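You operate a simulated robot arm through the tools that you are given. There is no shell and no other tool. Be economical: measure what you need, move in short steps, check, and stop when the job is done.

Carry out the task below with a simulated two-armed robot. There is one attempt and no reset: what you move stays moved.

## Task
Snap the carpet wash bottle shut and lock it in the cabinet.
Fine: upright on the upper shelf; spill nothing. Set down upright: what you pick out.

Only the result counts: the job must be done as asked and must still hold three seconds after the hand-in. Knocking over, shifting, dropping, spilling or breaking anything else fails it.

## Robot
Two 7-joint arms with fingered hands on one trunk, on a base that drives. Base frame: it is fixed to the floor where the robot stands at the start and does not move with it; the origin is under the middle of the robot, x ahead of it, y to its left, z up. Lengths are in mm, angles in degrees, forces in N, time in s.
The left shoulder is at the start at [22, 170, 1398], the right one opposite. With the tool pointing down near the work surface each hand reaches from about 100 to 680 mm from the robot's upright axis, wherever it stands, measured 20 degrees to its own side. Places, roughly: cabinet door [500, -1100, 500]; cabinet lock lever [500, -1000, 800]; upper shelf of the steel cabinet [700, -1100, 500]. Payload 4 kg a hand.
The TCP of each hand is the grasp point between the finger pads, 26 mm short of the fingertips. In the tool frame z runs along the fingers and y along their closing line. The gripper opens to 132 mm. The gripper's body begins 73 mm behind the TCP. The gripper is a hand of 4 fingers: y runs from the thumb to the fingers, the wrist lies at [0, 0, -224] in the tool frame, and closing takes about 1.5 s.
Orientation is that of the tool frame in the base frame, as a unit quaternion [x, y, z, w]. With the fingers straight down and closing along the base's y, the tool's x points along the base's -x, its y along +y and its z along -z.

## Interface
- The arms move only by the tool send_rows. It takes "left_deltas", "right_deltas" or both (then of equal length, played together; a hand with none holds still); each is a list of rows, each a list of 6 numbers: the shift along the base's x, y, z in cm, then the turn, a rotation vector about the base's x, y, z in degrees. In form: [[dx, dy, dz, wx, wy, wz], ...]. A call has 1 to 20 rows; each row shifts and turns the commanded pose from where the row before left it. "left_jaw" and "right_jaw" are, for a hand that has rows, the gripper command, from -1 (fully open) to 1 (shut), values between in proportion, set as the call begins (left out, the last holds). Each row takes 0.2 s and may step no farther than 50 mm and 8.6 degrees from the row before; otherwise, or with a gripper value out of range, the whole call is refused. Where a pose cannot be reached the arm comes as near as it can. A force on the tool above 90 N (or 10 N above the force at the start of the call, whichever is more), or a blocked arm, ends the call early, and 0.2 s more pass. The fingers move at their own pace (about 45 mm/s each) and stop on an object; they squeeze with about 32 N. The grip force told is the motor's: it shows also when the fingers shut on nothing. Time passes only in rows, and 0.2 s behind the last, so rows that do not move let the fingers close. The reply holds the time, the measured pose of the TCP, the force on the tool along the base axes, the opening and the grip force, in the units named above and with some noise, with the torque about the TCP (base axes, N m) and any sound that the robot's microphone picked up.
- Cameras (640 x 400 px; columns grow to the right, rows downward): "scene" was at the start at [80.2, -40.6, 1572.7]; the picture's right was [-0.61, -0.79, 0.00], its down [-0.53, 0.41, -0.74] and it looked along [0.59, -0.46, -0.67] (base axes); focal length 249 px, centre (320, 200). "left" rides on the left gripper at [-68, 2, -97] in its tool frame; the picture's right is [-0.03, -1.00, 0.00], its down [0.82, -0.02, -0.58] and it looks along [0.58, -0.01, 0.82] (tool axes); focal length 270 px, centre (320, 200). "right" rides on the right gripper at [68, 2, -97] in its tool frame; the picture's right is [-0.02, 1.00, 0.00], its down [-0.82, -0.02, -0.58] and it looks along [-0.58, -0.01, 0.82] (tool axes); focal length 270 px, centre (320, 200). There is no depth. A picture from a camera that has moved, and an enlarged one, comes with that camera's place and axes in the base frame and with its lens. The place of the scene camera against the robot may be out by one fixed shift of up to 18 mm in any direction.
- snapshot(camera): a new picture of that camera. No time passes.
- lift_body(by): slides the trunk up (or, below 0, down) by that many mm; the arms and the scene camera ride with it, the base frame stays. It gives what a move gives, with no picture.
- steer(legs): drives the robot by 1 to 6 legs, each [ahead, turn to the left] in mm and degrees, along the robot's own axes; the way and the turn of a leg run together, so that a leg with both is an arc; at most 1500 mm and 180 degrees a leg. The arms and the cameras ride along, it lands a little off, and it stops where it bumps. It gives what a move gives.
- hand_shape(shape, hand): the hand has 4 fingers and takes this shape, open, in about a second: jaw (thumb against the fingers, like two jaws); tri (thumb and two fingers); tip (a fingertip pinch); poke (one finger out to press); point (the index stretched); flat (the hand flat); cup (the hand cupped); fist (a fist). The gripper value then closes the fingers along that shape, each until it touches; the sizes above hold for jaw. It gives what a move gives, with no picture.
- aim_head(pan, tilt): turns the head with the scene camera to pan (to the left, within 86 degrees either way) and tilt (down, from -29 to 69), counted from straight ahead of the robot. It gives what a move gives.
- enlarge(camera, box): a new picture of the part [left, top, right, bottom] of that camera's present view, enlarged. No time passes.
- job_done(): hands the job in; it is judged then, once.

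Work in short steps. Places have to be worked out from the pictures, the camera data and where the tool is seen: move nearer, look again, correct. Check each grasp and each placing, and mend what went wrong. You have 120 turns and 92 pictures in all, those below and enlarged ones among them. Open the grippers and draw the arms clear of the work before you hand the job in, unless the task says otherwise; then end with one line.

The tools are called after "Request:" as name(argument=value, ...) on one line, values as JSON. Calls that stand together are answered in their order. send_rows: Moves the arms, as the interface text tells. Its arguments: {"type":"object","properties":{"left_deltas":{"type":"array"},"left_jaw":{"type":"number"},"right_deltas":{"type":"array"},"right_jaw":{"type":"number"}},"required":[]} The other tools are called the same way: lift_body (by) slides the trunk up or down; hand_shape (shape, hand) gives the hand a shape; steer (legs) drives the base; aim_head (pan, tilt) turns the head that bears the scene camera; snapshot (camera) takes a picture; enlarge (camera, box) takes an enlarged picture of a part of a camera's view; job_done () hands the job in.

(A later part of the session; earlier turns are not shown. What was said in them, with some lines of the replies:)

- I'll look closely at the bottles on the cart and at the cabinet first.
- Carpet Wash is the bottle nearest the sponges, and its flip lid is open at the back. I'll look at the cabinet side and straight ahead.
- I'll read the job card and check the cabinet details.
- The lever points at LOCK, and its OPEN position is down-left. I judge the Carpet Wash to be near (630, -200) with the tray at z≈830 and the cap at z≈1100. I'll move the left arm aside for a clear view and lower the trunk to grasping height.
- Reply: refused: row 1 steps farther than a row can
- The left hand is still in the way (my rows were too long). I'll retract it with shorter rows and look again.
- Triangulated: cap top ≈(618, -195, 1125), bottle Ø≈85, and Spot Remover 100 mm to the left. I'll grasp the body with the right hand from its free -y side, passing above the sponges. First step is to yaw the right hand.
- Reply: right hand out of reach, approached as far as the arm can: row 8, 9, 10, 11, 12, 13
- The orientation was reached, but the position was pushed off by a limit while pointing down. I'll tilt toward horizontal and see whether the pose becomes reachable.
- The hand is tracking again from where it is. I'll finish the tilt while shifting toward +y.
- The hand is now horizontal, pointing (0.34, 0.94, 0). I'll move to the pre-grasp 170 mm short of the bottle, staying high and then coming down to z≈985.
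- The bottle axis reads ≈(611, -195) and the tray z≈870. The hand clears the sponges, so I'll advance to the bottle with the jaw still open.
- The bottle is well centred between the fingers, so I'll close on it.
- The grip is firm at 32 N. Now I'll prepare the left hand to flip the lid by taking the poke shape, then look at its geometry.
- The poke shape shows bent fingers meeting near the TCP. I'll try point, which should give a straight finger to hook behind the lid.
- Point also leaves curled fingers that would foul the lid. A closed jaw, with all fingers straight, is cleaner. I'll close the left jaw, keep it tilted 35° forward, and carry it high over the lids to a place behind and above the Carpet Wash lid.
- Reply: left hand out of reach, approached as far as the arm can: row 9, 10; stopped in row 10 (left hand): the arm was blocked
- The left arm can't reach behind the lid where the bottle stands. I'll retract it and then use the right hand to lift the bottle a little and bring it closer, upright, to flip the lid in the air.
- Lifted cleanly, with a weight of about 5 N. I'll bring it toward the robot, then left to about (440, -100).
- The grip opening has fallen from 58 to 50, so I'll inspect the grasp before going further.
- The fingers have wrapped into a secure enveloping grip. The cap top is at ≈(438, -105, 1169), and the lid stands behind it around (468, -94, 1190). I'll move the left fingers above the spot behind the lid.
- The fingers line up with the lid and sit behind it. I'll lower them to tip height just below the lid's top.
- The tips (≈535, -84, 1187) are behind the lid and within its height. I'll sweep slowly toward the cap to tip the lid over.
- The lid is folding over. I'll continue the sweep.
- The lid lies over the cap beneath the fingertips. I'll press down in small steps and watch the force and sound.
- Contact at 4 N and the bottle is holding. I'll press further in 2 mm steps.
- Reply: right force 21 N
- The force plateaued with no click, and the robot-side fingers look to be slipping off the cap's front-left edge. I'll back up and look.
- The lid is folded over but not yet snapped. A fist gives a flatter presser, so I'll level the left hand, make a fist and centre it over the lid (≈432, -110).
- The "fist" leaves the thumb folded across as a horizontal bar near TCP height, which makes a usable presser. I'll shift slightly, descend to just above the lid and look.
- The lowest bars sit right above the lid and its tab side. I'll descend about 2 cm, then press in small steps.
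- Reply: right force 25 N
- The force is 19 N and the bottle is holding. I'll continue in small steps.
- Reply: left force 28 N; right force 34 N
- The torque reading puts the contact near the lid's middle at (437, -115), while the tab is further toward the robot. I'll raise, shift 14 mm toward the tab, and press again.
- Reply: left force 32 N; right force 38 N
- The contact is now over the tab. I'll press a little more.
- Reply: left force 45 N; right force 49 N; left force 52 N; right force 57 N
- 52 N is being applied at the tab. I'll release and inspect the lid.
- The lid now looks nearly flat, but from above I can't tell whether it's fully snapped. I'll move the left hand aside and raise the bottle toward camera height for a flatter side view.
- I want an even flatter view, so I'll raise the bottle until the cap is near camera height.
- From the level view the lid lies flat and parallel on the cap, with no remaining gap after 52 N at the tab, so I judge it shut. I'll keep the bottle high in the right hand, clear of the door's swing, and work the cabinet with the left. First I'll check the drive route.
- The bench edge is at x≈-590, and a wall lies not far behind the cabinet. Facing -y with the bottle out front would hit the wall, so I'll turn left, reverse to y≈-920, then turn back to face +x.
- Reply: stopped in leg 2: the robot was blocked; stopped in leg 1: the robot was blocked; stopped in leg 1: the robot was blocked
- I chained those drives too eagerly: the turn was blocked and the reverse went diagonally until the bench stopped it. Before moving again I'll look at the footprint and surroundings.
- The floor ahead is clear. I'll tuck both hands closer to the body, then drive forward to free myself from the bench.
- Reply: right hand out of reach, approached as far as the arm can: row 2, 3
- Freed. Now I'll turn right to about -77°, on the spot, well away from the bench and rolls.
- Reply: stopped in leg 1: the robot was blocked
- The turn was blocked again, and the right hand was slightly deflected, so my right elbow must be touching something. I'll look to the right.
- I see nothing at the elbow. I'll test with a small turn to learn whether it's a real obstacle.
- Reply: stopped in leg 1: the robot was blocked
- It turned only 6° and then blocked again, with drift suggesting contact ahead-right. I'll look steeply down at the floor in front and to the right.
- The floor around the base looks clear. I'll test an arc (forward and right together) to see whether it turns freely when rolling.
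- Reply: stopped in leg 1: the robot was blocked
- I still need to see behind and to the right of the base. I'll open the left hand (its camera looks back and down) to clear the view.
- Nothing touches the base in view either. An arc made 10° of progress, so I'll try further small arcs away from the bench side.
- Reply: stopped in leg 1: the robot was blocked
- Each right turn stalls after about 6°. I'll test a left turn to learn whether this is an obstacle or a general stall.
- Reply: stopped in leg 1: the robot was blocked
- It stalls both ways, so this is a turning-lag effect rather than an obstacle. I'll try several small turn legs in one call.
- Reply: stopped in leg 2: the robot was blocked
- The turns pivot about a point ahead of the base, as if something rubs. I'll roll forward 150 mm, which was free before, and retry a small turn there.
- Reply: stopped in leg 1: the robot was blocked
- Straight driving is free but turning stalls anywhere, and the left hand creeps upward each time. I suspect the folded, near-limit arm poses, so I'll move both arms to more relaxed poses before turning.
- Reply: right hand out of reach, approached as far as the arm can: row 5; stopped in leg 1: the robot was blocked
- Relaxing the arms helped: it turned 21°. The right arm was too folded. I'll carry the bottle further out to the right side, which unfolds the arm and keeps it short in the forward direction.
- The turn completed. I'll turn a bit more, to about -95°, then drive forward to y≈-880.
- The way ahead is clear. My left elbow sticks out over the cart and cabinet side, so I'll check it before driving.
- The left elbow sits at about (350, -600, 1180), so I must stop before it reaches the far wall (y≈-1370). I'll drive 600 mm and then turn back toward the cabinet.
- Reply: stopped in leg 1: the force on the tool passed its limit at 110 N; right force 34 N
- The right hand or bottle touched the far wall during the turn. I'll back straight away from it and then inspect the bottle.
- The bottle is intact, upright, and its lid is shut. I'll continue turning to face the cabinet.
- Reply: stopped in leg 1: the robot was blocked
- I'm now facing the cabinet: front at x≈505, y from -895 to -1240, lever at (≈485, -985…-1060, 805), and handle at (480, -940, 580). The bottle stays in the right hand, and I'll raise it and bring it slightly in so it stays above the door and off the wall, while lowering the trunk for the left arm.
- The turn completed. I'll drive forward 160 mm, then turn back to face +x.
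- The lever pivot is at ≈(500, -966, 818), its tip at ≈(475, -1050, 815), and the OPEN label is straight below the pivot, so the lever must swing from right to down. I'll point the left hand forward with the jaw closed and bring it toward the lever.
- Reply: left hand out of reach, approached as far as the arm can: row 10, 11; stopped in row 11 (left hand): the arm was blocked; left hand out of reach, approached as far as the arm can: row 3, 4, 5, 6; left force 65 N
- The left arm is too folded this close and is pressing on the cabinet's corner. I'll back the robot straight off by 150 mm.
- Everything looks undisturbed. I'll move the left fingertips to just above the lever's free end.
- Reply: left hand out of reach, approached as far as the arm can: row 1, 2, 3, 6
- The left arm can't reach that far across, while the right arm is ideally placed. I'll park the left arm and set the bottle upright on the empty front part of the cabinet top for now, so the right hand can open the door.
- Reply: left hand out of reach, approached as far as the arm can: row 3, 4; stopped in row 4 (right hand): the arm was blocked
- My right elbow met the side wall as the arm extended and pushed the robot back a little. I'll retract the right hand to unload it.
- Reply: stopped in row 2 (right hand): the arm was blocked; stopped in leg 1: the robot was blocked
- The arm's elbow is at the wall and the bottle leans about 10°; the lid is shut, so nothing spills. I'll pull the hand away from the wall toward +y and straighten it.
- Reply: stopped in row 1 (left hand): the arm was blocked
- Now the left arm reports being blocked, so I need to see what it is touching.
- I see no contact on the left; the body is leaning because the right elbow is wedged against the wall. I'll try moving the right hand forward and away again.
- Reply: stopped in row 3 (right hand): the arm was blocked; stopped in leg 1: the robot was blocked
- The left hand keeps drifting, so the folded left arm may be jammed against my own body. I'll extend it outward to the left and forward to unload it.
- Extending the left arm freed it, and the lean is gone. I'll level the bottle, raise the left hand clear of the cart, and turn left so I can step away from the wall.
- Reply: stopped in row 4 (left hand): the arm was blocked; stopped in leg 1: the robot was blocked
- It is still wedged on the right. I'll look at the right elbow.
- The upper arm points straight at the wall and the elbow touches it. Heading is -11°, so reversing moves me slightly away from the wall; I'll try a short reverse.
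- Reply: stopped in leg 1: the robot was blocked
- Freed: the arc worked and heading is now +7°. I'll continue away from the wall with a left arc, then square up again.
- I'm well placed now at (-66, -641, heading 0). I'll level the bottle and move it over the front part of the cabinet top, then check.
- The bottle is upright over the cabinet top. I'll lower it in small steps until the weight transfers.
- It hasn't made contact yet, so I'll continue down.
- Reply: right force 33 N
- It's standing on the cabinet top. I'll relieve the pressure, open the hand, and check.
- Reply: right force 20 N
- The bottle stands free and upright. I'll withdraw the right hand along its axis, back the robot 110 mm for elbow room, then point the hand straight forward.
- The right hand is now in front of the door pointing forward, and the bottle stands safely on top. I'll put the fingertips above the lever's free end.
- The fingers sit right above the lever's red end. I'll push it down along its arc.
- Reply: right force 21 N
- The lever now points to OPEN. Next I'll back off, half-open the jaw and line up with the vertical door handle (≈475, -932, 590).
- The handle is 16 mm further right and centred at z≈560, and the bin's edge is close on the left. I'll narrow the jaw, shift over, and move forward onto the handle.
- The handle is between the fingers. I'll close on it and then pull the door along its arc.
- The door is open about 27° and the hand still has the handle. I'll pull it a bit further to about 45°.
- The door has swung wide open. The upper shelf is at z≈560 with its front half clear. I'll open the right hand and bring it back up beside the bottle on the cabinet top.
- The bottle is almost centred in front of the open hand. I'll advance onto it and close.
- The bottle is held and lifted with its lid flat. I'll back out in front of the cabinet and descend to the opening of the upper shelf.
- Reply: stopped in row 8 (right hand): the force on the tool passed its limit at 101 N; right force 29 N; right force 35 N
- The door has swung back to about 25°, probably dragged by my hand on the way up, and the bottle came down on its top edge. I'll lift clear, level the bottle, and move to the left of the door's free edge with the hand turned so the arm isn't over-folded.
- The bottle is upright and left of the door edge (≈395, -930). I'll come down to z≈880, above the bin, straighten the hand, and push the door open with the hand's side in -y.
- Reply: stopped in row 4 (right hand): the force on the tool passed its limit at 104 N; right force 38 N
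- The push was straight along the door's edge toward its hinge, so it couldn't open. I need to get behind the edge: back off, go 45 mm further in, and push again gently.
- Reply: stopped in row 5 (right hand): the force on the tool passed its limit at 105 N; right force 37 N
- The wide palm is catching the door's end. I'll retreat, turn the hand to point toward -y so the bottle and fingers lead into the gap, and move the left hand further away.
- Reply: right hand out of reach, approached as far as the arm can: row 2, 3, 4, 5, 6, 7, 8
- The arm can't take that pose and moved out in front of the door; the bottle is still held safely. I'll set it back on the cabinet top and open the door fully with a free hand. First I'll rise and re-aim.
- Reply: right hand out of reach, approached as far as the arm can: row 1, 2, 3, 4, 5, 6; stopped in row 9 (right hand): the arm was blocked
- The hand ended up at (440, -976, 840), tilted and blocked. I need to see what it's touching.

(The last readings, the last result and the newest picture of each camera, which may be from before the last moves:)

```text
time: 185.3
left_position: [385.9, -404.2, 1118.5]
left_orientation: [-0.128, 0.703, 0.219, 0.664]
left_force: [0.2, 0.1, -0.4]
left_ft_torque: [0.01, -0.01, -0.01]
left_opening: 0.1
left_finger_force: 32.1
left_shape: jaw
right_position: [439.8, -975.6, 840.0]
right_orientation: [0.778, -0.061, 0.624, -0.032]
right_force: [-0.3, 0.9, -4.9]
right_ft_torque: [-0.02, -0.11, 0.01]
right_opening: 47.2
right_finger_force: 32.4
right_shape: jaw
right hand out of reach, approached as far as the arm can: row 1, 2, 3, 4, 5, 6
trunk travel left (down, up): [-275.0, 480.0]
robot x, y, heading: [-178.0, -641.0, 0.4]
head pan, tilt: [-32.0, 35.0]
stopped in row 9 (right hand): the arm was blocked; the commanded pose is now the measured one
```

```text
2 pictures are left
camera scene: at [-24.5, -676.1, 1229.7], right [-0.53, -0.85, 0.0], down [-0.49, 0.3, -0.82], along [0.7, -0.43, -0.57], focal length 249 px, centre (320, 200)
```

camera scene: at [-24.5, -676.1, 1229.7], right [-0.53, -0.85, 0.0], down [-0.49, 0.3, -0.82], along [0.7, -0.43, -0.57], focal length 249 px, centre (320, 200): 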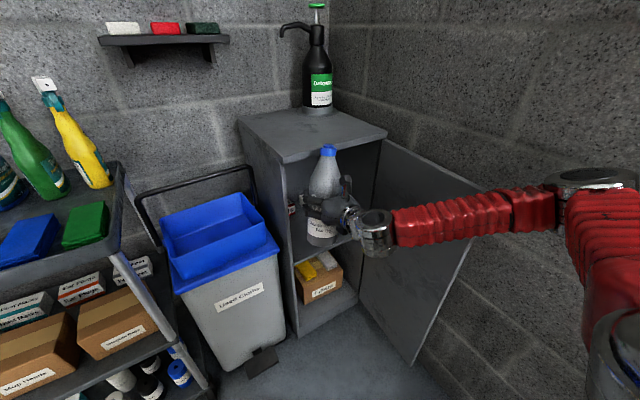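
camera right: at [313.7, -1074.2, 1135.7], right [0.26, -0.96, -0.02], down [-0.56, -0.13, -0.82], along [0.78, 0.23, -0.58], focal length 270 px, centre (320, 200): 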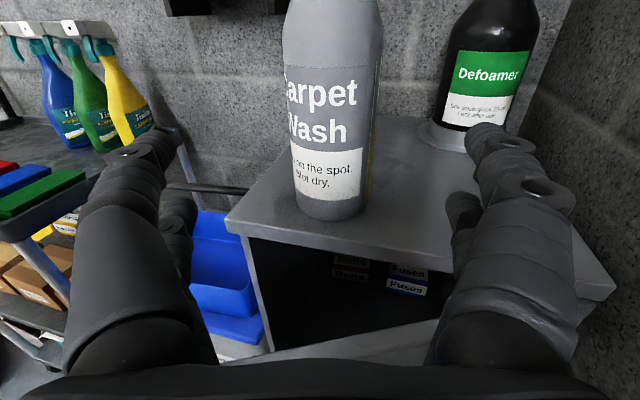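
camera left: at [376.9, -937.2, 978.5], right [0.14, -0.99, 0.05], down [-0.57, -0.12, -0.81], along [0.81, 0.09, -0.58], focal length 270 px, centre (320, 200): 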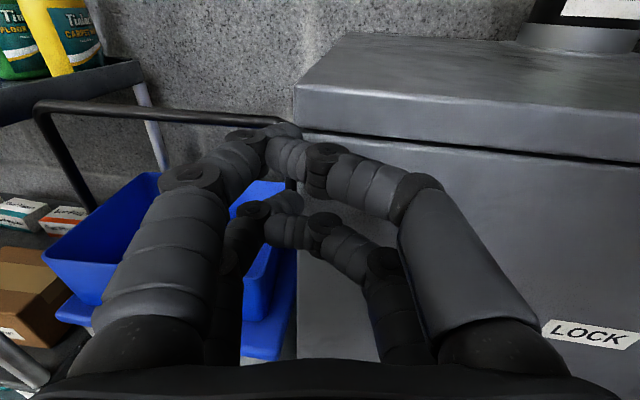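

By luck that motion swung the door fully open, and the bottle is right at the opening. I'll level it and lower it in front of the upper compartment.

Request:
send_rows(right_deltas=[[-1.5, 0, -1, -2, -3.1, 0], [-1, 0, -3, -2, -3.1, 0], [0, -1, -3, -2, -3.1, 0], [0, -1, -3, -1.8, -3.1, 0], [0, -1.5, -3, 0, 0, 0]])

```text
time: 186.5
left_position: [387.2, -404.0, 1117.6]
left_orientation: [-0.128, 0.704, 0.219, 0.664]
left_force: [0.3, -0.2, -0.5]
left_ft_torque: [-0.02, 0.0, 0.0]
left_opening: 0.0
left_finger_force: 31.5
left_shape: jaw
right_position: [416.5, -1010.9, 709.7]
right_orientation: [0.705, -0.016, 0.708, 0.016]
right_force: [-0.2, -0.3, -5.5]
right_ft_torque: [0.03, -0.13, -0.01]
right_opening: 47.2
right_finger_force: 31.9
right_shape: jaw
trunk travel left (down, up): [-275.0, 480.0]
robot x, y, heading: [-178.4, -640.5, 0.2]
head pan, tilt: [-32.0, 35.0]
```

The hand is level at z≈710, with the bottle base near z≈604 against a shelf at ≈560. I'll advance into the compartment in small rows.

Request:
send_rows(right_deltas=[[1, -0.3, 0.5, 0, 0, 0], [2, -0.2, 0, 0, 0, 0], [2, -0.3, 0, 0, 0, 0], [2, 0, 0, 0, 0, 0]])

Request:
send_rows(right_deltas=[[2.5, 0, 0, 0, 0, 0], [2.5, 0, 0, 0, 0, 0], [2.5, 0, 0, 0, 0, 0], [2.5, 0, 0, 0, 0, 0], [2, 0, 0, 0, 0, 0]])

```text
time: 187.5
left_position: [386.9, -403.3, 1116.5]
left_orientation: [-0.127, 0.704, 0.219, 0.664]
left_force: [0.0, -0.1, -1.1]
left_ft_torque: [-0.05, 0.0, -0.02]
left_opening: 0.5
left_finger_force: 32.2
left_shape: jaw
right_position: [485.3, -1017.7, 713.9]
right_orientation: [0.706, -0.015, 0.708, 0.014]
right_force: [0.5, -1.0, -4.3]
right_ft_torque: [-0.01, -0.11, 0.0]
right_opening: 47.3
right_finger_force: 32.6
right_shape: jaw
trunk travel left (down, up): [-275.0, 480.0]
robot x, y, heading: [-176.8, -641.6, 0.4]
head pan, tilt: [-32.0, 35.0]
```

```text
time: 188.7
left_position: [387.0, -403.7, 1117.5]
left_orientation: [-0.127, 0.704, 0.218, 0.664]
left_force: [-0.5, -0.4, -0.5]
left_ft_torque: [0.01, 0.01, 0.01]
left_opening: 0.0
left_finger_force: 32.3
left_shape: jaw
right_position: [605.4, -1019.0, 713.4]
right_orientation: [0.705, -0.015, 0.708, 0.015]
right_force: [0.0, 0.6, -3.6]
right_ft_torque: [-0.02, -0.12, 0.01]
right_opening: 46.9
right_finger_force: 32.1
right_shape: jaw
trunk travel left (down, up): [-275.0, 480.0]
robot x, y, heading: [-175.0, -636.1, 0.2]
head pan, tilt: [-32.0, 35.0]
```

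It went in freely with no contact. Now I'll lower in small steps until the weight transfers to the shelf.

Request:
send_rows(right_deltas=[[0, 0, -0.8, 0, 0, 0], [0, 0, -0.8, 0, 0, 0], [0, 0, -0.8, 0, 0, 0]])

Request:
send_rows(right_deltas=[[0, 0, -0.5, 0, 0, 0], [0, 0, -0.5, 0, 0, 0]])

Request:
send_rows(right_deltas=[[0, 0, -0.4, 0, 0, 0], [0, 0, -0.4, 0, 0, 0]])

```text
time: 189.5
left_position: [386.8, -404.7, 1116.5]
left_orientation: [-0.127, 0.704, 0.218, 0.664]
left_force: [-0.1, -0.5, -0.1]
left_ft_torque: [0.0, -0.01, 0.0]
left_opening: 0.0
left_finger_force: 32.2
left_shape: jaw
right_position: [606.9, -1018.7, 691.1]
right_orientation: [0.706, -0.015, 0.708, 0.015]
right_force: [-0.3, -0.3, -5.3]
right_ft_torque: [-0.03, -0.17, 0.01]
right_opening: 47.0
right_finger_force: 31.9
right_shape: jaw
trunk travel left (down, up): [-275.0, 480.0]
robot x, y, heading: [-178.0, -643.0, 0.2]
head pan, tilt: [-32.0, 35.0]
```

```text
time: 190.1
left_position: [385.3, -404.9, 1117.5]
left_orientation: [-0.127, 0.704, 0.218, 0.664]
left_force: [0.4, 0.4, -0.3]
left_ft_torque: [0.03, 0.0, 0.0]
left_opening: 0.0
left_finger_force: 31.8
left_shape: jaw
right_position: [606.6, -1017.5, 680.7]
right_orientation: [0.706, -0.015, 0.708, 0.015]
right_force: [-0.6, -0.1, -5.2]
right_ft_torque: [0.02, -0.13, 0.01]
right_opening: 46.9
right_finger_force: 32.1
right_shape: jaw
trunk travel left (down, up): [-275.0, 480.0]
robot x, y, heading: [-177.7, -637.9, 0.4]
head pan, tilt: [-32.0, 35.0]
```

```text
time: 190.7
left_position: [387.4, -403.3, 1117.6]
left_orientation: [-0.127, 0.704, 0.219, 0.664]
left_force: [-0.6, -0.6, 0.8]
left_ft_torque: [-0.01, 0.0, 0.02]
left_opening: 0.0
left_finger_force: 32.0
left_shape: jaw
right_position: [605.0, -1017.4, 672.5]
right_orientation: [0.706, -0.016, 0.708, 0.015]
right_force: [0.2, -0.5, -4.7]
right_ft_torque: [-0.02, -0.11, 0.01]
right_opening: 47.2
right_finger_force: 32.2
right_shape: jaw
trunk travel left (down, up): [-275.0, 480.0]
robot x, y, heading: [-175.6, -638.0, 0.3]
head pan, tilt: [-32.0, 35.0]
```

No contact yet at 672, so I'll keep lowering.

Request:
send_rows(right_deltas=[[0, 0, -0.5, 0, 0, 0], [0, 0, -0.5, 0, 0, 0]])

Request:
send_rows(right_deltas=[[0, 0, -0.4, 0, 0, 0], [0, 0, -0.4, 0, 0, 0]])

Request:
send_rows(right_deltas=[[0, 0, -0.4, 0, 0, 0], [0, 0, -0.4, 0, 0, 0]])

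```text
time: 191.3
left_position: [386.5, -404.8, 1118.5]
left_orientation: [-0.127, 0.704, 0.218, 0.664]
left_force: [-0.2, -0.7, 0.0]
left_ft_torque: [0.01, 0.01, 0.02]
left_opening: 0.0
left_finger_force: 31.5
left_shape: jaw
right_position: [605.8, -1017.8, 662.7]
right_orientation: [0.706, -0.015, 0.708, 0.015]
right_force: [-0.1, 0.1, -5.0]
right_ft_torque: [0.0, -0.09, 0.0]
right_opening: 46.8
right_finger_force: 32.2
right_shape: jaw
trunk travel left (down, up): [-275.0, 480.0]
robot x, y, heading: [-174.3, -642.1, 0.3]
head pan, tilt: [-32.0, 35.0]
```

```text
time: 191.9
left_position: [386.6, -402.6, 1116.9]
left_orientation: [-0.127, 0.704, 0.218, 0.664]
left_force: [0.4, 0.2, 0.0]
left_ft_torque: [0.01, -0.02, -0.01]
left_opening: 0.1
left_finger_force: 32.0
left_shape: jaw
right_position: [606.2, -1017.1, 654.0]
right_orientation: [0.705, -0.016, 0.708, 0.015]
right_force: [0.8, 0.2, -5.2]
right_ft_torque: [-0.02, -0.11, -0.04]
right_opening: 47.0
right_finger_force: 32.4
right_shape: jaw
trunk travel left (down, up): [-275.0, 480.0]
robot x, y, heading: [-178.5, -639.0, 0.3]
head pan, tilt: [-32.0, 35.0]
```

```text
time: 192.5
left_position: [386.4, -403.9, 1116.3]
left_orientation: [-0.127, 0.704, 0.22, 0.663]
left_force: [-0.1, 0.8, -0.4]
left_ft_torque: [0.01, -0.01, 0.0]
left_opening: 0.1
left_finger_force: 31.7
left_shape: jaw
right_position: [605.1, -1017.6, 647.2]
right_orientation: [0.706, -0.015, 0.708, 0.015]
right_force: [0.5, -0.3, -5.4]
right_ft_torque: [-0.02, -0.15, 0.01]
right_opening: 47.0
right_finger_force: 31.8
right_shape: jaw
trunk travel left (down, up): [-275.0, 480.0]
robot x, y, heading: [-174.5, -641.3, 0.7]
head pan, tilt: [-32.0, 35.0]
```

The base is at about 541, still free; the task's hint puts the shelf near 500. I'll continue lowering.

Request:
send_rows(right_deltas=[[0, 0, -0.5, 0, 0, 0], [0, 0, -0.5, 0, 0, 0]])

Request:
send_rows(right_deltas=[[0, 0, -0.5, 0, 0, 0], [0, 0, -0.4, 0, 0, 0]])

Request:
send_rows(right_deltas=[[0, 0, -0.4, 0, 0, 0], [0, 0, -0.3, 0, 0, 0]])

```text
time: 193.1
left_position: [387.8, -404.4, 1117.5]
left_orientation: [-0.128, 0.704, 0.219, 0.664]
left_force: [-0.3, 0.3, 0.6]
left_ft_torque: [0.01, -0.05, 0.04]
left_opening: 0.0
left_finger_force: 31.9
left_shape: jaw
right_position: [605.7, -1016.7, 637.4]
right_orientation: [0.705, -0.015, 0.709, 0.014]
right_force: [0.0, 0.3, -5.6]
right_ft_torque: [-0.01, -0.12, 0.01]
right_opening: 46.9
right_finger_force: 32.0
right_shape: jaw
trunk travel left (down, up): [-275.0, 480.0]
robot x, y, heading: [-179.2, -643.3, 0.4]
head pan, tilt: [-32.0, 35.0]
```

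```text
time: 193.7
left_position: [386.4, -403.1, 1118.3]
left_orientation: [-0.128, 0.703, 0.22, 0.664]
left_force: [0.8, 0.9, -0.1]
left_ft_torque: [0.0, 0.0, 0.02]
left_opening: 0.0
left_finger_force: 32.1
left_shape: jaw
right_position: [604.5, -1016.6, 632.5]
right_orientation: [0.704, -0.015, 0.71, 0.015]
right_force: [-0.8, 1.0, 3.0]
right_ft_torque: [-0.05, 0.38, -0.09]
right_opening: 47.0
right_finger_force: 31.4
right_shape: jaw
trunk travel left (down, up): [-275.0, 480.0]
robot x, y, heading: [-176.4, -639.5, 0.2]
head pan, tilt: [-32.0, 35.0]
```

```text
time: 194.3
left_position: [383.5, -402.5, 1119.4]
left_orientation: [-0.128, 0.703, 0.217, 0.665]
left_force: [-0.2, 0.9, 0.0]
left_ft_torque: [-0.01, -0.01, 0.01]
left_opening: 0.1
left_finger_force: 32.1
left_shape: jaw
right_position: [607.6, -1016.7, 631.2]
right_orientation: [0.701, -0.015, 0.713, 0.016]
right_force: [2.6, 1.8, 27.5]
right_ft_torque: [-0.62, 1.0, 0.02]
right_opening: 47.3
right_finger_force: 32.2
right_shape: jaw
trunk travel left (down, up): [-275.0, 480.0]
robot x, y, heading: [-177.3, -640.4, 0.4]
head pan, tilt: [-32.0, 35.0]
```

It's resting on the shelf. I'll relieve the pressure and open the hand.

Request:
send_rows(right_deltas=[[0, 0, 0.5, 0, 0, 0], [0, 0, 0, 0, 0, 0]])

Request:
send_rows(right_deltas=[[0, 0, 0, 0, 0, 0], [0, 0, 0, 0, 0, 0], [0, 0, 0, 0, 0, 0], [0, 0, 0, 0, 0, 0], [0, 0, 0, 0, 0, 0], [0, 0, 0, 0, 0, 0], [0, 0, 0, 0, 0, 0], [0, 0, 0, 0, 0, 0]], right_jaw=-1)

Request:
send_rows(right_deltas=[[-2, 0.08, 0, 0, 0, 0], [-3, 0.12, 0, 0, 0, 0], [-3.5, 0.14, 0, 0, 0, 0], [-3.5, 0.14, 0, 0, 0, 0]])

Request:
snapshot(camera="right")

```text
time: 194.9
left_position: [384.4, -403.8, 1118.7]
left_orientation: [-0.128, 0.703, 0.219, 0.664]
left_force: [0.3, -0.5, -0.7]
left_ft_torque: [0.06, 0.0, 0.0]
left_opening: 0.0
left_finger_force: 31.9
left_shape: jaw
right_position: [605.4, -1016.7, 631.0]
right_orientation: [0.703, -0.015, 0.711, 0.015]
right_force: [7.2, 1.1, 20.5]
right_ft_torque: [-0.38, 0.33, 0.1]
right_opening: 47.3
right_finger_force: 31.8
right_shape: jaw
trunk travel left (down, up): [-275.0, 480.0]
robot x, y, heading: [-177.7, -641.7, 0.2]
head pan, tilt: [-32.0, 35.0]
```

```text
time: 196.7
left_position: [386.1, -404.4, 1118.2]
left_orientation: [-0.126, 0.704, 0.218, 0.664]
left_force: [-0.5, -0.4, 0.3]
left_ft_torque: [-0.05, 0.0, 0.02]
left_opening: 0.0
left_finger_force: 32.6
left_shape: jaw
right_position: [605.0, -1017.4, 626.7]
right_orientation: [0.705, -0.015, 0.709, 0.015]
right_force: [0.4, 0.0, -0.3]
right_ft_torque: [0.05, -0.03, -0.02]
right_opening: 131.8
right_finger_force: 0.1
right_shape: jaw
trunk travel left (down, up): [-275.0, 480.0]
robot x, y, heading: [-173.5, -640.9, 0.3]
head pan, tilt: [-32.0, 35.0]
```

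```text
time: 197.7
left_position: [385.1, -404.4, 1117.9]
left_orientation: [-0.128, 0.703, 0.22, 0.664]
left_force: [-0.2, 0.3, -0.8]
left_ft_torque: [0.0, 0.01, 0.01]
left_opening: 0.0
left_finger_force: 31.7
left_shape: jaw
right_position: [483.3, -1012.7, 627.8]
right_orientation: [0.704, -0.016, 0.71, 0.016]
right_force: [-0.1, 0.3, -0.3]
right_ft_torque: [0.03, -0.01, -0.04]
right_opening: 132.1
right_finger_force: 0.0
right_shape: jaw
trunk travel left (down, up): [-275.0, 480.0]
robot x, y, heading: [-176.8, -640.1, 0.4]
head pan, tilt: [-32.0, 35.0]
```

```text
1 pictures are left
camera right: at [387.7, -1009.5, 694.6], right [-0.04, -1.0, -0.03], down [-0.57, 0.05, -0.82], along [0.82, -0.02, -0.57], focal length 270 px, centre (320, 200)
```

right: 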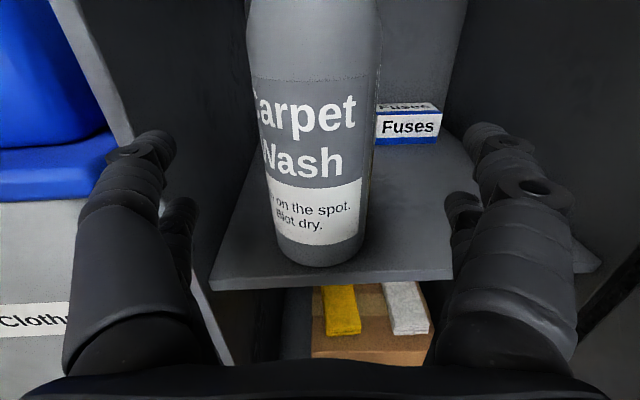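

The bottle stands upright on the upper shelf. To close the door I need to hook its free edge, which is near (170, -1260) next to the wall. I'll withdraw the right hand, close it, and turn the robot about 40° to the right so the arm reaches that edge straight ahead.

Request:
send_rows(right_deltas=[[-4.5, 0, 0.5, 0, 0, 0], [-4.5, 0, 2, 0, 0, 0], [-4.5, 0, 2, 0, 0, 0], [-4.3, 1, 1.5, 0, 0, 0], [1, 4.2, 0, 0, 0, 0], [1, 4.2, 0, 0, 0, 0], [1, 4, 0, 0, 0, 0]], right_jaw=1)

Request:
steer(legs=[[0, -40]])

```text
time: 199.3
left_position: [386.3, -404.9, 1117.1]
left_orientation: [-0.127, 0.704, 0.218, 0.664]
left_force: [0.1, -1.0, -0.5]
left_ft_torque: [0.01, 0.03, -0.02]
left_opening: 0.0
left_finger_force: 32.1
left_shape: jaw
right_position: [337.0, -880.4, 687.3]
right_orientation: [0.704, -0.014, 0.709, 0.014]
right_force: [0.3, -0.1, 1.0]
right_ft_torque: [-0.03, -0.04, 0.02]
right_opening: 0.2
right_finger_force: 0.0
right_shape: jaw
trunk travel left (down, up): [-275.0, 480.0]
robot x, y, heading: [-177.1, -637.3, 0.4]
head pan, tilt: [-32.0, 35.0]
```

```text
time: 201.8
left_position: [406.8, -822.6, 1117.6]
left_orientation: [0.121, 0.705, -0.022, 0.699]
left_force: [0.5, 0.3, -0.1]
left_ft_torque: [-0.01, -0.02, -0.03]
left_opening: 0.0
left_finger_force: 32.0
left_shape: jaw
right_position: [59.5, -1155.1, 687.2]
right_orientation: [0.657, -0.256, 0.661, 0.257]
right_force: [-0.3, -0.4, -0.3]
right_ft_torque: [0.01, 0.02, 0.0]
right_opening: 0.0
right_finger_force: 32.2
right_shape: jaw
trunk travel left (down, up): [-275.0, 480.0]
robot x, y, heading: [-154.7, -611.6, -39.8]
head pan, tilt: [-32.0, 35.0]
```

The arm now points toward the door's edge at the wall. I'll slide the closed fingertips down beside the wall, then forward past the door's edge, feeling for contact.

Request:
send_rows(right_deltas=[[0, -3.4, 0, 0, 0, 0], [0, -3.4, 0, 0, 0, 0], [0, -3.4, 0, 0, 0, 0], [0, -3.2, 0, 0, 0, 0]])

Request:
send_rows(right_deltas=[[2.5, 0, 0, 0, 0, 0], [2.5, 0, 0, 0, 0, 0], [2.5, 0, 0, 0, 0, 0], [2, 0, 0, 0, 0, 0], [2, 0, 0, 0, 0, 0]])

```text
time: 202.8
left_position: [405.5, -822.8, 1118.8]
left_orientation: [0.122, 0.705, -0.022, 0.699]
left_force: [-0.2, 0.3, 0.6]
left_ft_torque: [-0.03, -0.01, -0.02]
left_opening: 0.1
left_finger_force: 31.5
left_shape: jaw
right_position: [59.9, -1289.7, 690.7]
right_orientation: [0.656, -0.256, 0.661, 0.257]
right_force: [0.7, 1.2, 0.3]
right_ft_torque: [-0.02, 0.01, 0.0]
right_opening: 0.0
right_finger_force: 32.3
right_shape: jaw
trunk travel left (down, up): [-275.0, 480.0]
robot x, y, heading: [-152.5, -615.3, -39.9]
head pan, tilt: [-32.0, 35.0]
```

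```text
time: 204.0
left_position: [405.3, -821.7, 1118.4]
left_orientation: [0.122, 0.705, -0.023, 0.699]
left_force: [-0.2, 0.2, 0.3]
left_ft_torque: [0.01, 0.05, 0.01]
left_opening: 0.1
left_finger_force: 31.9
left_shape: jaw
right_position: [177.3, -1289.4, 687.2]
right_orientation: [0.657, -0.255, 0.661, 0.257]
right_force: [0.2, 0.6, 0.2]
right_ft_torque: [0.0, 0.05, 0.01]
right_opening: 0.0
right_finger_force: 32.5
right_shape: jaw
trunk travel left (down, up): [-275.0, 480.0]
robot x, y, heading: [-153.5, -613.7, -39.6]
head pan, tilt: [-32.0, 35.0]
```

No contact yet, and the fingertips should be behind the door's edge now. I'll sweep toward +y and watch for the door's resistance.

Request:
send_rows(right_deltas=[[0.3, 2.5, 0, 0, 0, 0], [0.3, 2.5, 0, 0, 0, 0], [0.3, 2.5, 0, 0, 0, 0], [0.3, 2.5, 0, 0, 0, 0]])

Request:
send_rows(right_deltas=[[0.5, 2.5, 0, 0, 0, 0], [0.8, 2.5, 0, 0, 0, 0], [1, 2.5, 0, 0, 0, 0], [1.2, 2.5, 0, 0, 0, 0]])

Request:
snapshot(camera="scene")

```text
time: 205.0
left_position: [404.9, -822.5, 1118.4]
left_orientation: [0.123, 0.705, -0.022, 0.699]
left_force: [-0.2, -0.1, 0.3]
left_ft_torque: [-0.03, 0.01, 0.0]
left_opening: 0.1
left_finger_force: 32.1
left_shape: jaw
right_position: [187.1, -1192.4, 690.9]
right_orientation: [0.657, -0.253, 0.661, 0.259]
right_force: [-0.2, 0.7, 0.1]
right_ft_torque: [-0.01, 0.0, 0.01]
right_opening: 0.0
right_finger_force: 32.4
right_shape: jaw
trunk travel left (down, up): [-275.0, 480.0]
robot x, y, heading: [-159.5, -610.2, -39.7]
head pan, tilt: [-32.0, 35.0]
```

```text
time: 205.8
left_position: [404.4, -821.5, 1118.0]
left_orientation: [0.122, 0.705, -0.022, 0.699]
left_force: [-0.4, -0.1, 1.0]
left_ft_torque: [-0.01, 0.0, 0.01]
left_opening: 0.3
left_finger_force: 31.7
left_shape: jaw
right_position: [183.2, -1154.1, 688.0]
right_orientation: [0.67, -0.193, 0.647, 0.309]
right_force: [1.0, -0.9, 0.5]
right_ft_torque: [0.03, 0.01, 0.01]
right_opening: 0.2
right_finger_force: 32.0
right_shape: jaw
trunk travel left (down, up): [-275.0, 480.0]
robot x, y, heading: [-153.9, -614.1, -39.6]
head pan, tilt: [-32.0, 35.0]
stopped in row 4 (right hand): the arm was blocked; the commanded pose is now the measured one
```

```text
0 pictures are left
camera scene: at [-67.2, -734.3, 1229.6], right [-0.95, -0.31, 0.0], down [-0.18, 0.55, -0.82], along [0.26, -0.78, -0.57], focal length 249 px, centre (320, 200)
```

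scene: 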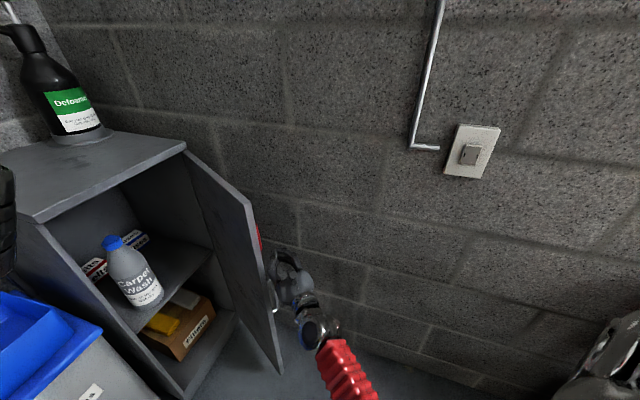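

The bottle is upright on the shelf, the door stands at about 58°, and my hand is on its outer side with the palm against the edge. I'll ease off, turn the hand to point +x, and then push the door shut with the fingertips between handle and lever.

Request:
send_rows(right_deltas=[[-1.3, -2.2, 0, 0, 0, 0], [-1.3, -2, -0.5, 0, 0, 4], [0, 0, -0.4, 0, 0, 8.2], [0, 0, 0, 0, 0, 8.2], [0, 0, 0, 0, 0, 8.2], [0, 0, 0, 0, 0, 8.2], [0, 0, 0, 0, 0, 4]])

Request:
send_rows(right_deltas=[[2.1, 3.5, 0, 0, 0, 0], [2.1, 3.5, 0, 0, 0, 0], [2.1, 3.5, 0, 0, 0, 0]])

```text
time: 207.4
left_position: [406.6, -821.2, 1118.0]
left_orientation: [0.122, 0.705, -0.022, 0.699]
left_force: [-0.1, 0.0, -0.1]
left_ft_torque: [0.04, -0.03, -0.02]
left_opening: 0.2
left_finger_force: 32.5
left_shape: jaw
right_position: [156.6, -1194.8, 678.9]
right_orientation: [0.695, 0.051, 0.714, 0.063]
right_force: [-0.1, -0.3, -0.6]
right_ft_torque: [0.0, 0.01, 0.0]
right_opening: 0.0
right_finger_force: 31.6
right_shape: jaw
trunk travel left (down, up): [-275.0, 480.0]
robot x, y, heading: [-155.5, -613.3, -39.7]
head pan, tilt: [-32.0, 35.0]
```

```text
time: 208.2
left_position: [405.2, -821.5, 1119.1]
left_orientation: [0.122, 0.705, -0.022, 0.699]
left_force: [0.1, 0.7, 0.0]
left_ft_torque: [0.01, 0.02, 0.01]
left_opening: 0.0
left_finger_force: 32.4
left_shape: jaw
right_position: [221.0, -1090.7, 678.7]
right_orientation: [0.695, 0.053, 0.715, 0.062]
right_force: [-0.7, 0.8, -0.3]
right_ft_torque: [0.0, 0.01, 0.0]
right_opening: 0.1
right_finger_force: 32.1
right_shape: jaw
trunk travel left (down, up): [-275.0, 480.0]
robot x, y, heading: [-156.6, -614.3, -39.6]
head pan, tilt: [-32.0, 35.0]
```

The hand points forward and nothing is obstructing it. I'll continue along the closing arc.

Request:
send_rows(right_deltas=[[2.4, 3.4, 0, 0, 0, 0], [1.85, 1.85, 0, 0, 0, 0], [1.85, 1.85, 0, 0, 0, 0], [2.15, 1.5, 0, 0, 0, 0], [2.15, 1.5, 0, 0, 0, 0], [2.35, 1.1, 0, 0, 0, 0], [2.35, 1.1, 0, 0, 0, 0]])

Request:
send_rows(right_deltas=[[2.5, 0.65, 0, 0, 0, 0], [2.5, 0.65, 0, 0, 0, 0], [2, 0.2, 0, 0, 0, 0], [1.5, 0.2, 0, 0, 0, 0], [1, 0, 0, 0, 0, 0], [1, 0, 0, 0, 0, 0]])

```text
time: 209.8
left_position: [406.4, -821.8, 1118.1]
left_orientation: [0.122, 0.705, -0.022, 0.698]
left_force: [-0.2, 0.5, -0.9]
left_ft_torque: [0.01, -0.04, 0.02]
left_opening: 0.0
left_finger_force: 31.8
left_shape: jaw
right_position: [372.7, -965.5, 678.8]
right_orientation: [0.695, 0.052, 0.714, 0.063]
right_force: [0.3, 0.2, -0.1]
right_ft_torque: [0.04, -0.01, 0.0]
right_opening: 0.0
right_finger_force: 32.1
right_shape: jaw
trunk travel left (down, up): [-275.0, 480.0]
robot x, y, heading: [-155.5, -612.6, -39.7]
head pan, tilt: [-32.0, 35.0]
```

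```text
time: 211.2
left_position: [405.5, -822.0, 1119.0]
left_orientation: [0.122, 0.705, -0.022, 0.699]
left_force: [-0.3, -0.5, -0.7]
left_ft_torque: [0.02, 0.01, -0.01]
left_opening: 0.0
left_finger_force: 31.9
left_shape: jaw
right_position: [476.8, -948.8, 676.1]
right_orientation: [0.695, 0.051, 0.714, 0.064]
right_force: [0.5, 0.8, -0.6]
right_ft_torque: [0.01, -0.03, 0.01]
right_opening: 0.2
right_finger_force: 31.6
right_shape: jaw
trunk travel left (down, up): [-275.0, 480.0]
robot x, y, heading: [-154.4, -612.4, -39.8]
head pan, tilt: [-32.0, 35.0]
```

The tip is at x≈503 with no force yet. I'll feel forward gently for the closed door face.

Request:
send_rows(right_deltas=[[0.5, 0, 0, 0, 0, 0], [0.5, 0, 0, 0, 0, 0], [0.5, 0, 0, 0, 0, 0]])

```text
time: 211.9
left_position: [398.8, -820.0, 1124.3]
left_orientation: [0.121, 0.703, -0.023, 0.701]
left_force: [-0.3, 0.1, 0.6]
left_ft_torque: [-0.01, 0.02, 0.0]
left_opening: 0.0
left_finger_force: 32.3
left_shape: jaw
right_position: [480.9, -950.9, 676.0]
right_orientation: [0.695, 0.051, 0.714, 0.065]
right_force: [-55.3, 4.0, 13.7]
right_ft_torque: [-0.12, -0.33, -0.16]
right_opening: 0.0
right_finger_force: 31.8
right_shape: jaw
trunk travel left (down, up): [-275.0, 480.0]
robot x, y, heading: [-154.7, -614.0, -39.7]
head pan, tilt: [-32.0, 35.0]
stopped in row 3 (right hand): the force on the tool passed its limit at 99 N (the readings are from after the stop); the commanded pose is now the measured one
```

A rigid face at x≈507 resisted with 99 N, so the door is fully closed. Now I'll back off, level the hand, and bring the fingertips to the left side of the lever, which is pointing down.

Request:
send_rows(right_deltas=[[-4, 0.5, 0, 3, 0.5, 0], [-4, 0.9, 3, 3, 0.5, 0], [0, 0.9, 4.5, 3.2, 0.6, 0], [3, 0, 0.2, 0, 0, 0], [3, 0, 0.2, 0, 0, 0]])

Request:
send_rows(right_deltas=[[0, -1.3, -0.8, 0, 0, 0], [0, -1.8, -0.7, 0, 0, 0], [0, -1.6, -0.1, 0, 0, 0], [0, -1.9, 0.2, 0, 0, 0]])

```text
refused: row 2 steps farther than a row can; nothing moved
```

```text
time: 212.9
left_position: [400.8, -820.9, 1121.6]
left_orientation: [0.122, 0.703, -0.024, 0.7]
left_force: [0.7, 0.4, 0.6]
left_ft_torque: [0.01, 0.01, -0.02]
left_opening: 0.0
left_finger_force: 32.0
left_shape: jaw
right_position: [479.1, -1017.0, 655.5]
right_orientation: [0.699, 0.05, 0.71, 0.064]
right_force: [-58.3, 20.3, -4.4]
right_ft_torque: [-0.13, -0.12, 0.69]
right_opening: 0.0
right_finger_force: 31.9
right_shape: jaw
trunk travel left (down, up): [-275.0, 480.0]
robot x, y, heading: [-157.6, -612.4, -39.5]
head pan, tilt: [-32.0, 35.0]
```

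The first call was refused, so the second only slid the tips along the door face below the lever, harmlessly. I'll back off and take the intended place left of the lever.

Request:
send_rows(right_deltas=[[-4, 0.5, 0, 3, 0.5, 0], [-3.8, 2, 2, 3, 0.5, 0], [0, 3.2, 3.5, 3.2, 0.6, 0], [0, 3.2, 3.5, 0, 0, 0], [0, 0, 0.8, 0, 0, 0], [3, 0, 0, 0, 0, 0], [3, 0, 0, 0, 0, 0]])

```text
time: 214.5
left_position: [405.1, -821.5, 1119.7]
left_orientation: [0.122, 0.705, -0.023, 0.698]
left_force: [-0.4, -0.6, 0.7]
left_ft_torque: [-0.01, -0.01, 0.02]
left_opening: 0.2
left_finger_force: 31.8
left_shape: jaw
right_position: [468.0, -927.5, 757.9]
right_orientation: [0.71, -0.005, 0.704, 0.007]
right_force: [0.4, 0.2, 0.0]
right_ft_torque: [-0.02, -0.02, 0.0]
right_opening: 0.0
right_finger_force: 31.9
right_shape: jaw
trunk travel left (down, up): [-275.0, 480.0]
robot x, y, heading: [-156.5, -615.0, -39.7]
head pan, tilt: [-32.0, 35.0]
```

I'm in place to the left of the lever. I'll push it along its arc toward LOCK.

Request:
send_rows(right_deltas=[[-0.2, -1.3, -1, 0, 0, 0], [0, -1.8, -0.8, 0, 0, 0], [0, -1.6, -0.1, 0, 0, 0], [0, -1.9, 0.2, 0, 0, 0]])

Request:
send_rows(right_deltas=[[0, -1.7, 0.7, 0, 0, 0], [0, -1.5, 1.0, 0, 0, 0], [0, -1.2, 1.6, 0, 0, 0]])

Request:
send_rows(right_deltas=[[0, -0.2, 1, 0, 0, 0], [0, 0, 0.6, 0, 0, 0], [0, 0, 0.5, 0, 0, 0]])

```text
time: 215.5
left_position: [405.3, -823.4, 1119.5]
left_orientation: [0.122, 0.705, -0.023, 0.699]
left_force: [-0.1, 0.4, 0.9]
left_ft_torque: [-0.02, -0.02, 0.02]
left_opening: 0.3
left_finger_force: 32.2
left_shape: jaw
right_position: [464.8, -995.3, 738.9]
right_orientation: [0.71, -0.006, 0.704, 0.007]
right_force: [0.3, -0.3, -0.5]
right_ft_torque: [0.06, -0.05, -0.01]
right_opening: 0.1
right_finger_force: 32.2
right_shape: jaw
trunk travel left (down, up): [-275.0, 480.0]
robot x, y, heading: [-158.7, -614.0, -39.6]
head pan, tilt: [-32.0, 35.0]
```

```text
time: 216.3
left_position: [406.1, -822.6, 1118.3]
left_orientation: [0.122, 0.705, -0.023, 0.698]
left_force: [-0.9, -0.7, -0.3]
left_ft_torque: [0.02, -0.01, 0.0]
left_opening: 0.1
left_finger_force: 32.4
left_shape: jaw
right_position: [464.6, -1036.2, 765.6]
right_orientation: [0.714, -0.005, 0.7, 0.006]
right_force: [-2.5, 8.5, -13.2]
right_ft_torque: [-0.19, 0.16, 0.15]
right_opening: 0.0
right_finger_force: 31.7
right_shape: jaw
trunk travel left (down, up): [-275.0, 480.0]
robot x, y, heading: [-155.4, -610.1, -39.7]
head pan, tilt: [-32.0, 35.0]
```

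```text
time: 217.1
left_position: [409.4, -823.9, 1116.4]
left_orientation: [0.123, 0.706, -0.022, 0.697]
left_force: [0.0, -1.2, 0.0]
left_ft_torque: [-0.01, 0.03, 0.02]
left_opening: 0.0
left_finger_force: 31.9
left_shape: jaw
right_position: [464.0, -1036.7, 769.4]
right_orientation: [0.725, -0.005, 0.689, 0.001]
right_force: [-2.5, 11.4, -56.5]
right_ft_torque: [-0.04, 0.83, 0.2]
right_opening: 0.3
right_finger_force: 32.5
right_shape: jaw
trunk travel left (down, up): [-275.0, 480.0]
robot x, y, heading: [-150.3, -614.0, -39.8]
head pan, tilt: [-32.0, 35.0]
```

The lever stopped hard (56 N) at the height expected for LOCK. I'll verify by gripping the handle and tugging gently.

Request:
send_rows(right_deltas=[[0, 0, -2, 0, 0, 0], [-3.7, 0, 0, 0, 0, 0], [-3.7, 1.5, -1.5, 0, 0, 0], [0, 2.5, -4, 0, 0, 0], [0, 2.5, -4, 0, 0, 0], [0, 2.4, -4, 0, 0, 0], [0, 0, -4.5, 0, 0, 0]], right_jaw=0.4)

Request:
send_rows(right_deltas=[[2.5, 0, 0, 0, 0, 0], [2.5, 0, 0, 0, 0, 0], [2.1, 0, 0, 0, 0, 0]])

Request:
send_rows(right_deltas=[[0, 0, 0, 0, 0, 0], [0, 0, 0, 0, 0, 0], [0, 0, 0, 0, 0, 0], [0, 0, 0, 0, 0, 0], [0, 0, 0, 0, 0, 0]], right_jaw=1)

```text
time: 218.7
left_position: [405.5, -822.2, 1118.7]
left_orientation: [0.122, 0.705, -0.022, 0.698]
left_force: [-0.2, 0.1, 0.1]
left_ft_torque: [-0.02, -0.01, -0.03]
left_opening: 0.0
left_finger_force: 31.8
left_shape: jaw
right_position: [391.7, -949.6, 593.6]
right_orientation: [0.71, -0.006, 0.704, 0.007]
right_force: [0.5, 1.2, 0.0]
right_ft_torque: [-0.01, -0.01, 0.03]
right_opening: 39.3
right_finger_force: 0.0
right_shape: jaw
trunk travel left (down, up): [-275.0, 480.0]
robot x, y, heading: [-155.6, -612.7, -39.7]
head pan, tilt: [-32.0, 35.0]
```

```text
time: 219.5
left_position: [403.9, -822.0, 1118.5]
left_orientation: [0.122, 0.705, -0.022, 0.699]
left_force: [-0.2, 0.3, 0.9]
left_ft_torque: [-0.01, 0.03, 0.0]
left_opening: 0.1
left_finger_force: 32.0
left_shape: jaw
right_position: [462.5, -951.6, 594.3]
right_orientation: [0.71, -0.006, 0.704, 0.008]
right_force: [0.1, 0.0, -0.3]
right_ft_torque: [-0.01, 0.02, 0.01]
right_opening: 39.4
right_finger_force: 0.0
right_shape: jaw
trunk travel left (down, up): [-275.0, 480.0]
robot x, y, heading: [-155.3, -613.6, -39.7]
head pan, tilt: [-32.0, 35.0]
```

```text
time: 220.7
left_position: [406.3, -822.5, 1118.5]
left_orientation: [0.122, 0.705, -0.022, 0.698]
left_force: [0.1, 0.1, -0.5]
left_ft_torque: [0.0, -0.01, 0.05]
left_opening: 0.1
left_finger_force: 31.9
left_shape: jaw
right_position: [462.1, -952.1, 592.2]
right_orientation: [0.711, -0.007, 0.703, 0.008]
right_force: [14.3, -0.2, -8.6]
right_ft_torque: [0.1, -0.31, -0.28]
right_opening: 4.1
right_finger_force: 32.7
right_shape: jaw
trunk travel left (down, up): [-275.0, 480.0]
robot x, y, heading: [-155.8, -613.4, -39.6]
head pan, tilt: [-32.0, 35.0]
```

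Gripped (opening 4 mm, the handle is engaged). A small tug will tell whether it's locked.

Request:
send_rows(right_deltas=[[-0.5, 0, 0, 0, 0, 0], [-0.5, 0, 0, 0, 0, 0], [-0.5, 0, 0, 0, 0, 0]])

```text
time: 221.4
left_position: [412.0, -822.7, 1116.6]
left_orientation: [0.121, 0.707, -0.021, 0.697]
left_force: [-0.6, 0.7, 1.0]
left_ft_torque: [-0.01, 0.0, -0.01]
left_opening: 0.0
left_finger_force: 32.1
left_shape: jaw
right_position: [459.9, -950.7, 594.5]
right_orientation: [0.714, -0.006, 0.701, 0.006]
right_force: [70.2, -7.9, -33.0]
right_ft_torque: [0.05, 0.16, -0.67]
right_opening: 0.3
right_finger_force: 32.2
right_shape: jaw
trunk travel left (down, up): [-275.0, 480.0]
robot x, y, heading: [-156.2, -614.5, -39.3]
head pan, tilt: [-32.0, 35.0]
stopped in row 3 (right hand): the force on the tool passed its limit at 96 N (the readings are from after the stop); the commanded pose is now the measured one
```

The door holds against 96 N, so it's closed and locked. I'll release the handle and draw both arms clear.

Request:
send_rows(right_deltas=[[0.5, 0, 0, 0, 0, 0], [0, 0, 0, 0, 0, 0], [0, 0, 0, 0, 0, 0], [0, 0, 0, 0, 0, 0], [0, 0, 0, 0, 0, 0]], right_jaw=0.3)

Request:
send_rows(right_deltas=[[-2, 0, 0, 0, 0, 0], [-3, 0, 0, 0, 0, 0], [-4, 0, 0, 0, 0, 0], [-4, 0, 1, 0, 0, 0], [0, 0, 2, 0, 0, 0]])

Request:
send_rows(right_deltas=[[0, 0, 0, 0, 0, 0], [0, 0, 0, 0, 0, 0], [0, 0, 0, 0, 0, 0], [0, 0, 0, 0, 0, 0], [0, 0, 0, 0, 0, 0], [0, 0, 0, 0, 0, 0]], left_deltas=[[0, 0, 1, 0, 0, 0], [0, 0, 1, 0, 0, 0], [0, 0, 0, 0, 0, 0], [0, 0, 0, 0, 0, 0], [0, 0, 0, 0, 0, 0], [0, 0, 0, 0, 0, 0]], right_jaw=-1, left_jaw=-1)

```text
time: 222.6
left_position: [404.3, -820.3, 1119.9]
left_orientation: [0.12, 0.705, -0.021, 0.699]
left_force: [-0.6, 0.2, 0.0]
left_ft_torque: [0.05, 0.01, 0.0]
left_opening: 0.2
left_finger_force: 31.6
left_shape: jaw
right_position: [459.4, -950.7, 599.1]
right_orientation: [0.709, -0.005, 0.706, 0.007]
right_force: [-0.2, 0.1, -0.6]
right_ft_torque: [0.0, -0.02, -0.03]
right_opening: 46.0
right_finger_force: 0.1
right_shape: jaw
trunk travel left (down, up): [-275.0, 480.0]
robot x, y, heading: [-151.0, -614.9, -39.6]
head pan, tilt: [-32.0, 35.0]
```

```text
time: 223.8
left_position: [403.7, -820.9, 1120.0]
left_orientation: [0.122, 0.704, -0.022, 0.699]
left_force: [-0.6, -0.1, -0.5]
left_ft_torque: [0.01, -0.01, 0.03]
left_opening: 0.2
left_finger_force: 32.1
left_shape: jaw
right_position: [329.7, -949.4, 627.8]
right_orientation: [0.709, -0.004, 0.705, 0.007]
right_force: [0.0, 0.2, 0.2]
right_ft_torque: [0.02, -0.01, 0.0]
right_opening: 45.9
right_finger_force: 0.1
right_shape: jaw
trunk travel left (down, up): [-275.0, 480.0]
robot x, y, heading: [-156.9, -614.0, -39.6]
head pan, tilt: [-32.0, 35.0]
```

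```text
time: 225.2
left_position: [403.9, -821.6, 1139.8]
left_orientation: [0.122, 0.704, -0.022, 0.699]
left_force: [-0.3, -0.2, -0.7]
left_ft_torque: [0.01, -0.03, 0.0]
left_opening: 131.9
left_finger_force: 0.0
left_shape: jaw
right_position: [330.4, -949.3, 627.5]
right_orientation: [0.708, -0.005, 0.706, 0.006]
right_force: [0.2, 0.0, 0.5]
right_ft_torque: [0.0, -0.03, -0.01]
right_opening: 131.9
right_finger_force: 0.0
right_shape: jaw
trunk travel left (down, up): [-275.0, 480.0]
robot x, y, heading: [-155.0, -613.3, -39.7]
head pan, tilt: [-32.0, 35.0]
```

Both grippers are open and clear of the work, the bottle stands on the upper shelf, and the cabinet is locked. I'm handing in the job.

Request:
job_done()

```text
The job is handed in.
```

I shut the Carpet Wash bottle's lid, stood the bottle upright on the cabinet's upper shelf and locked the cabinet (the door held a 96 N tug), but no snap click was heard from the lid, and the robot got stuck several times while driving; I saw nothing moved but couldn't check everything.
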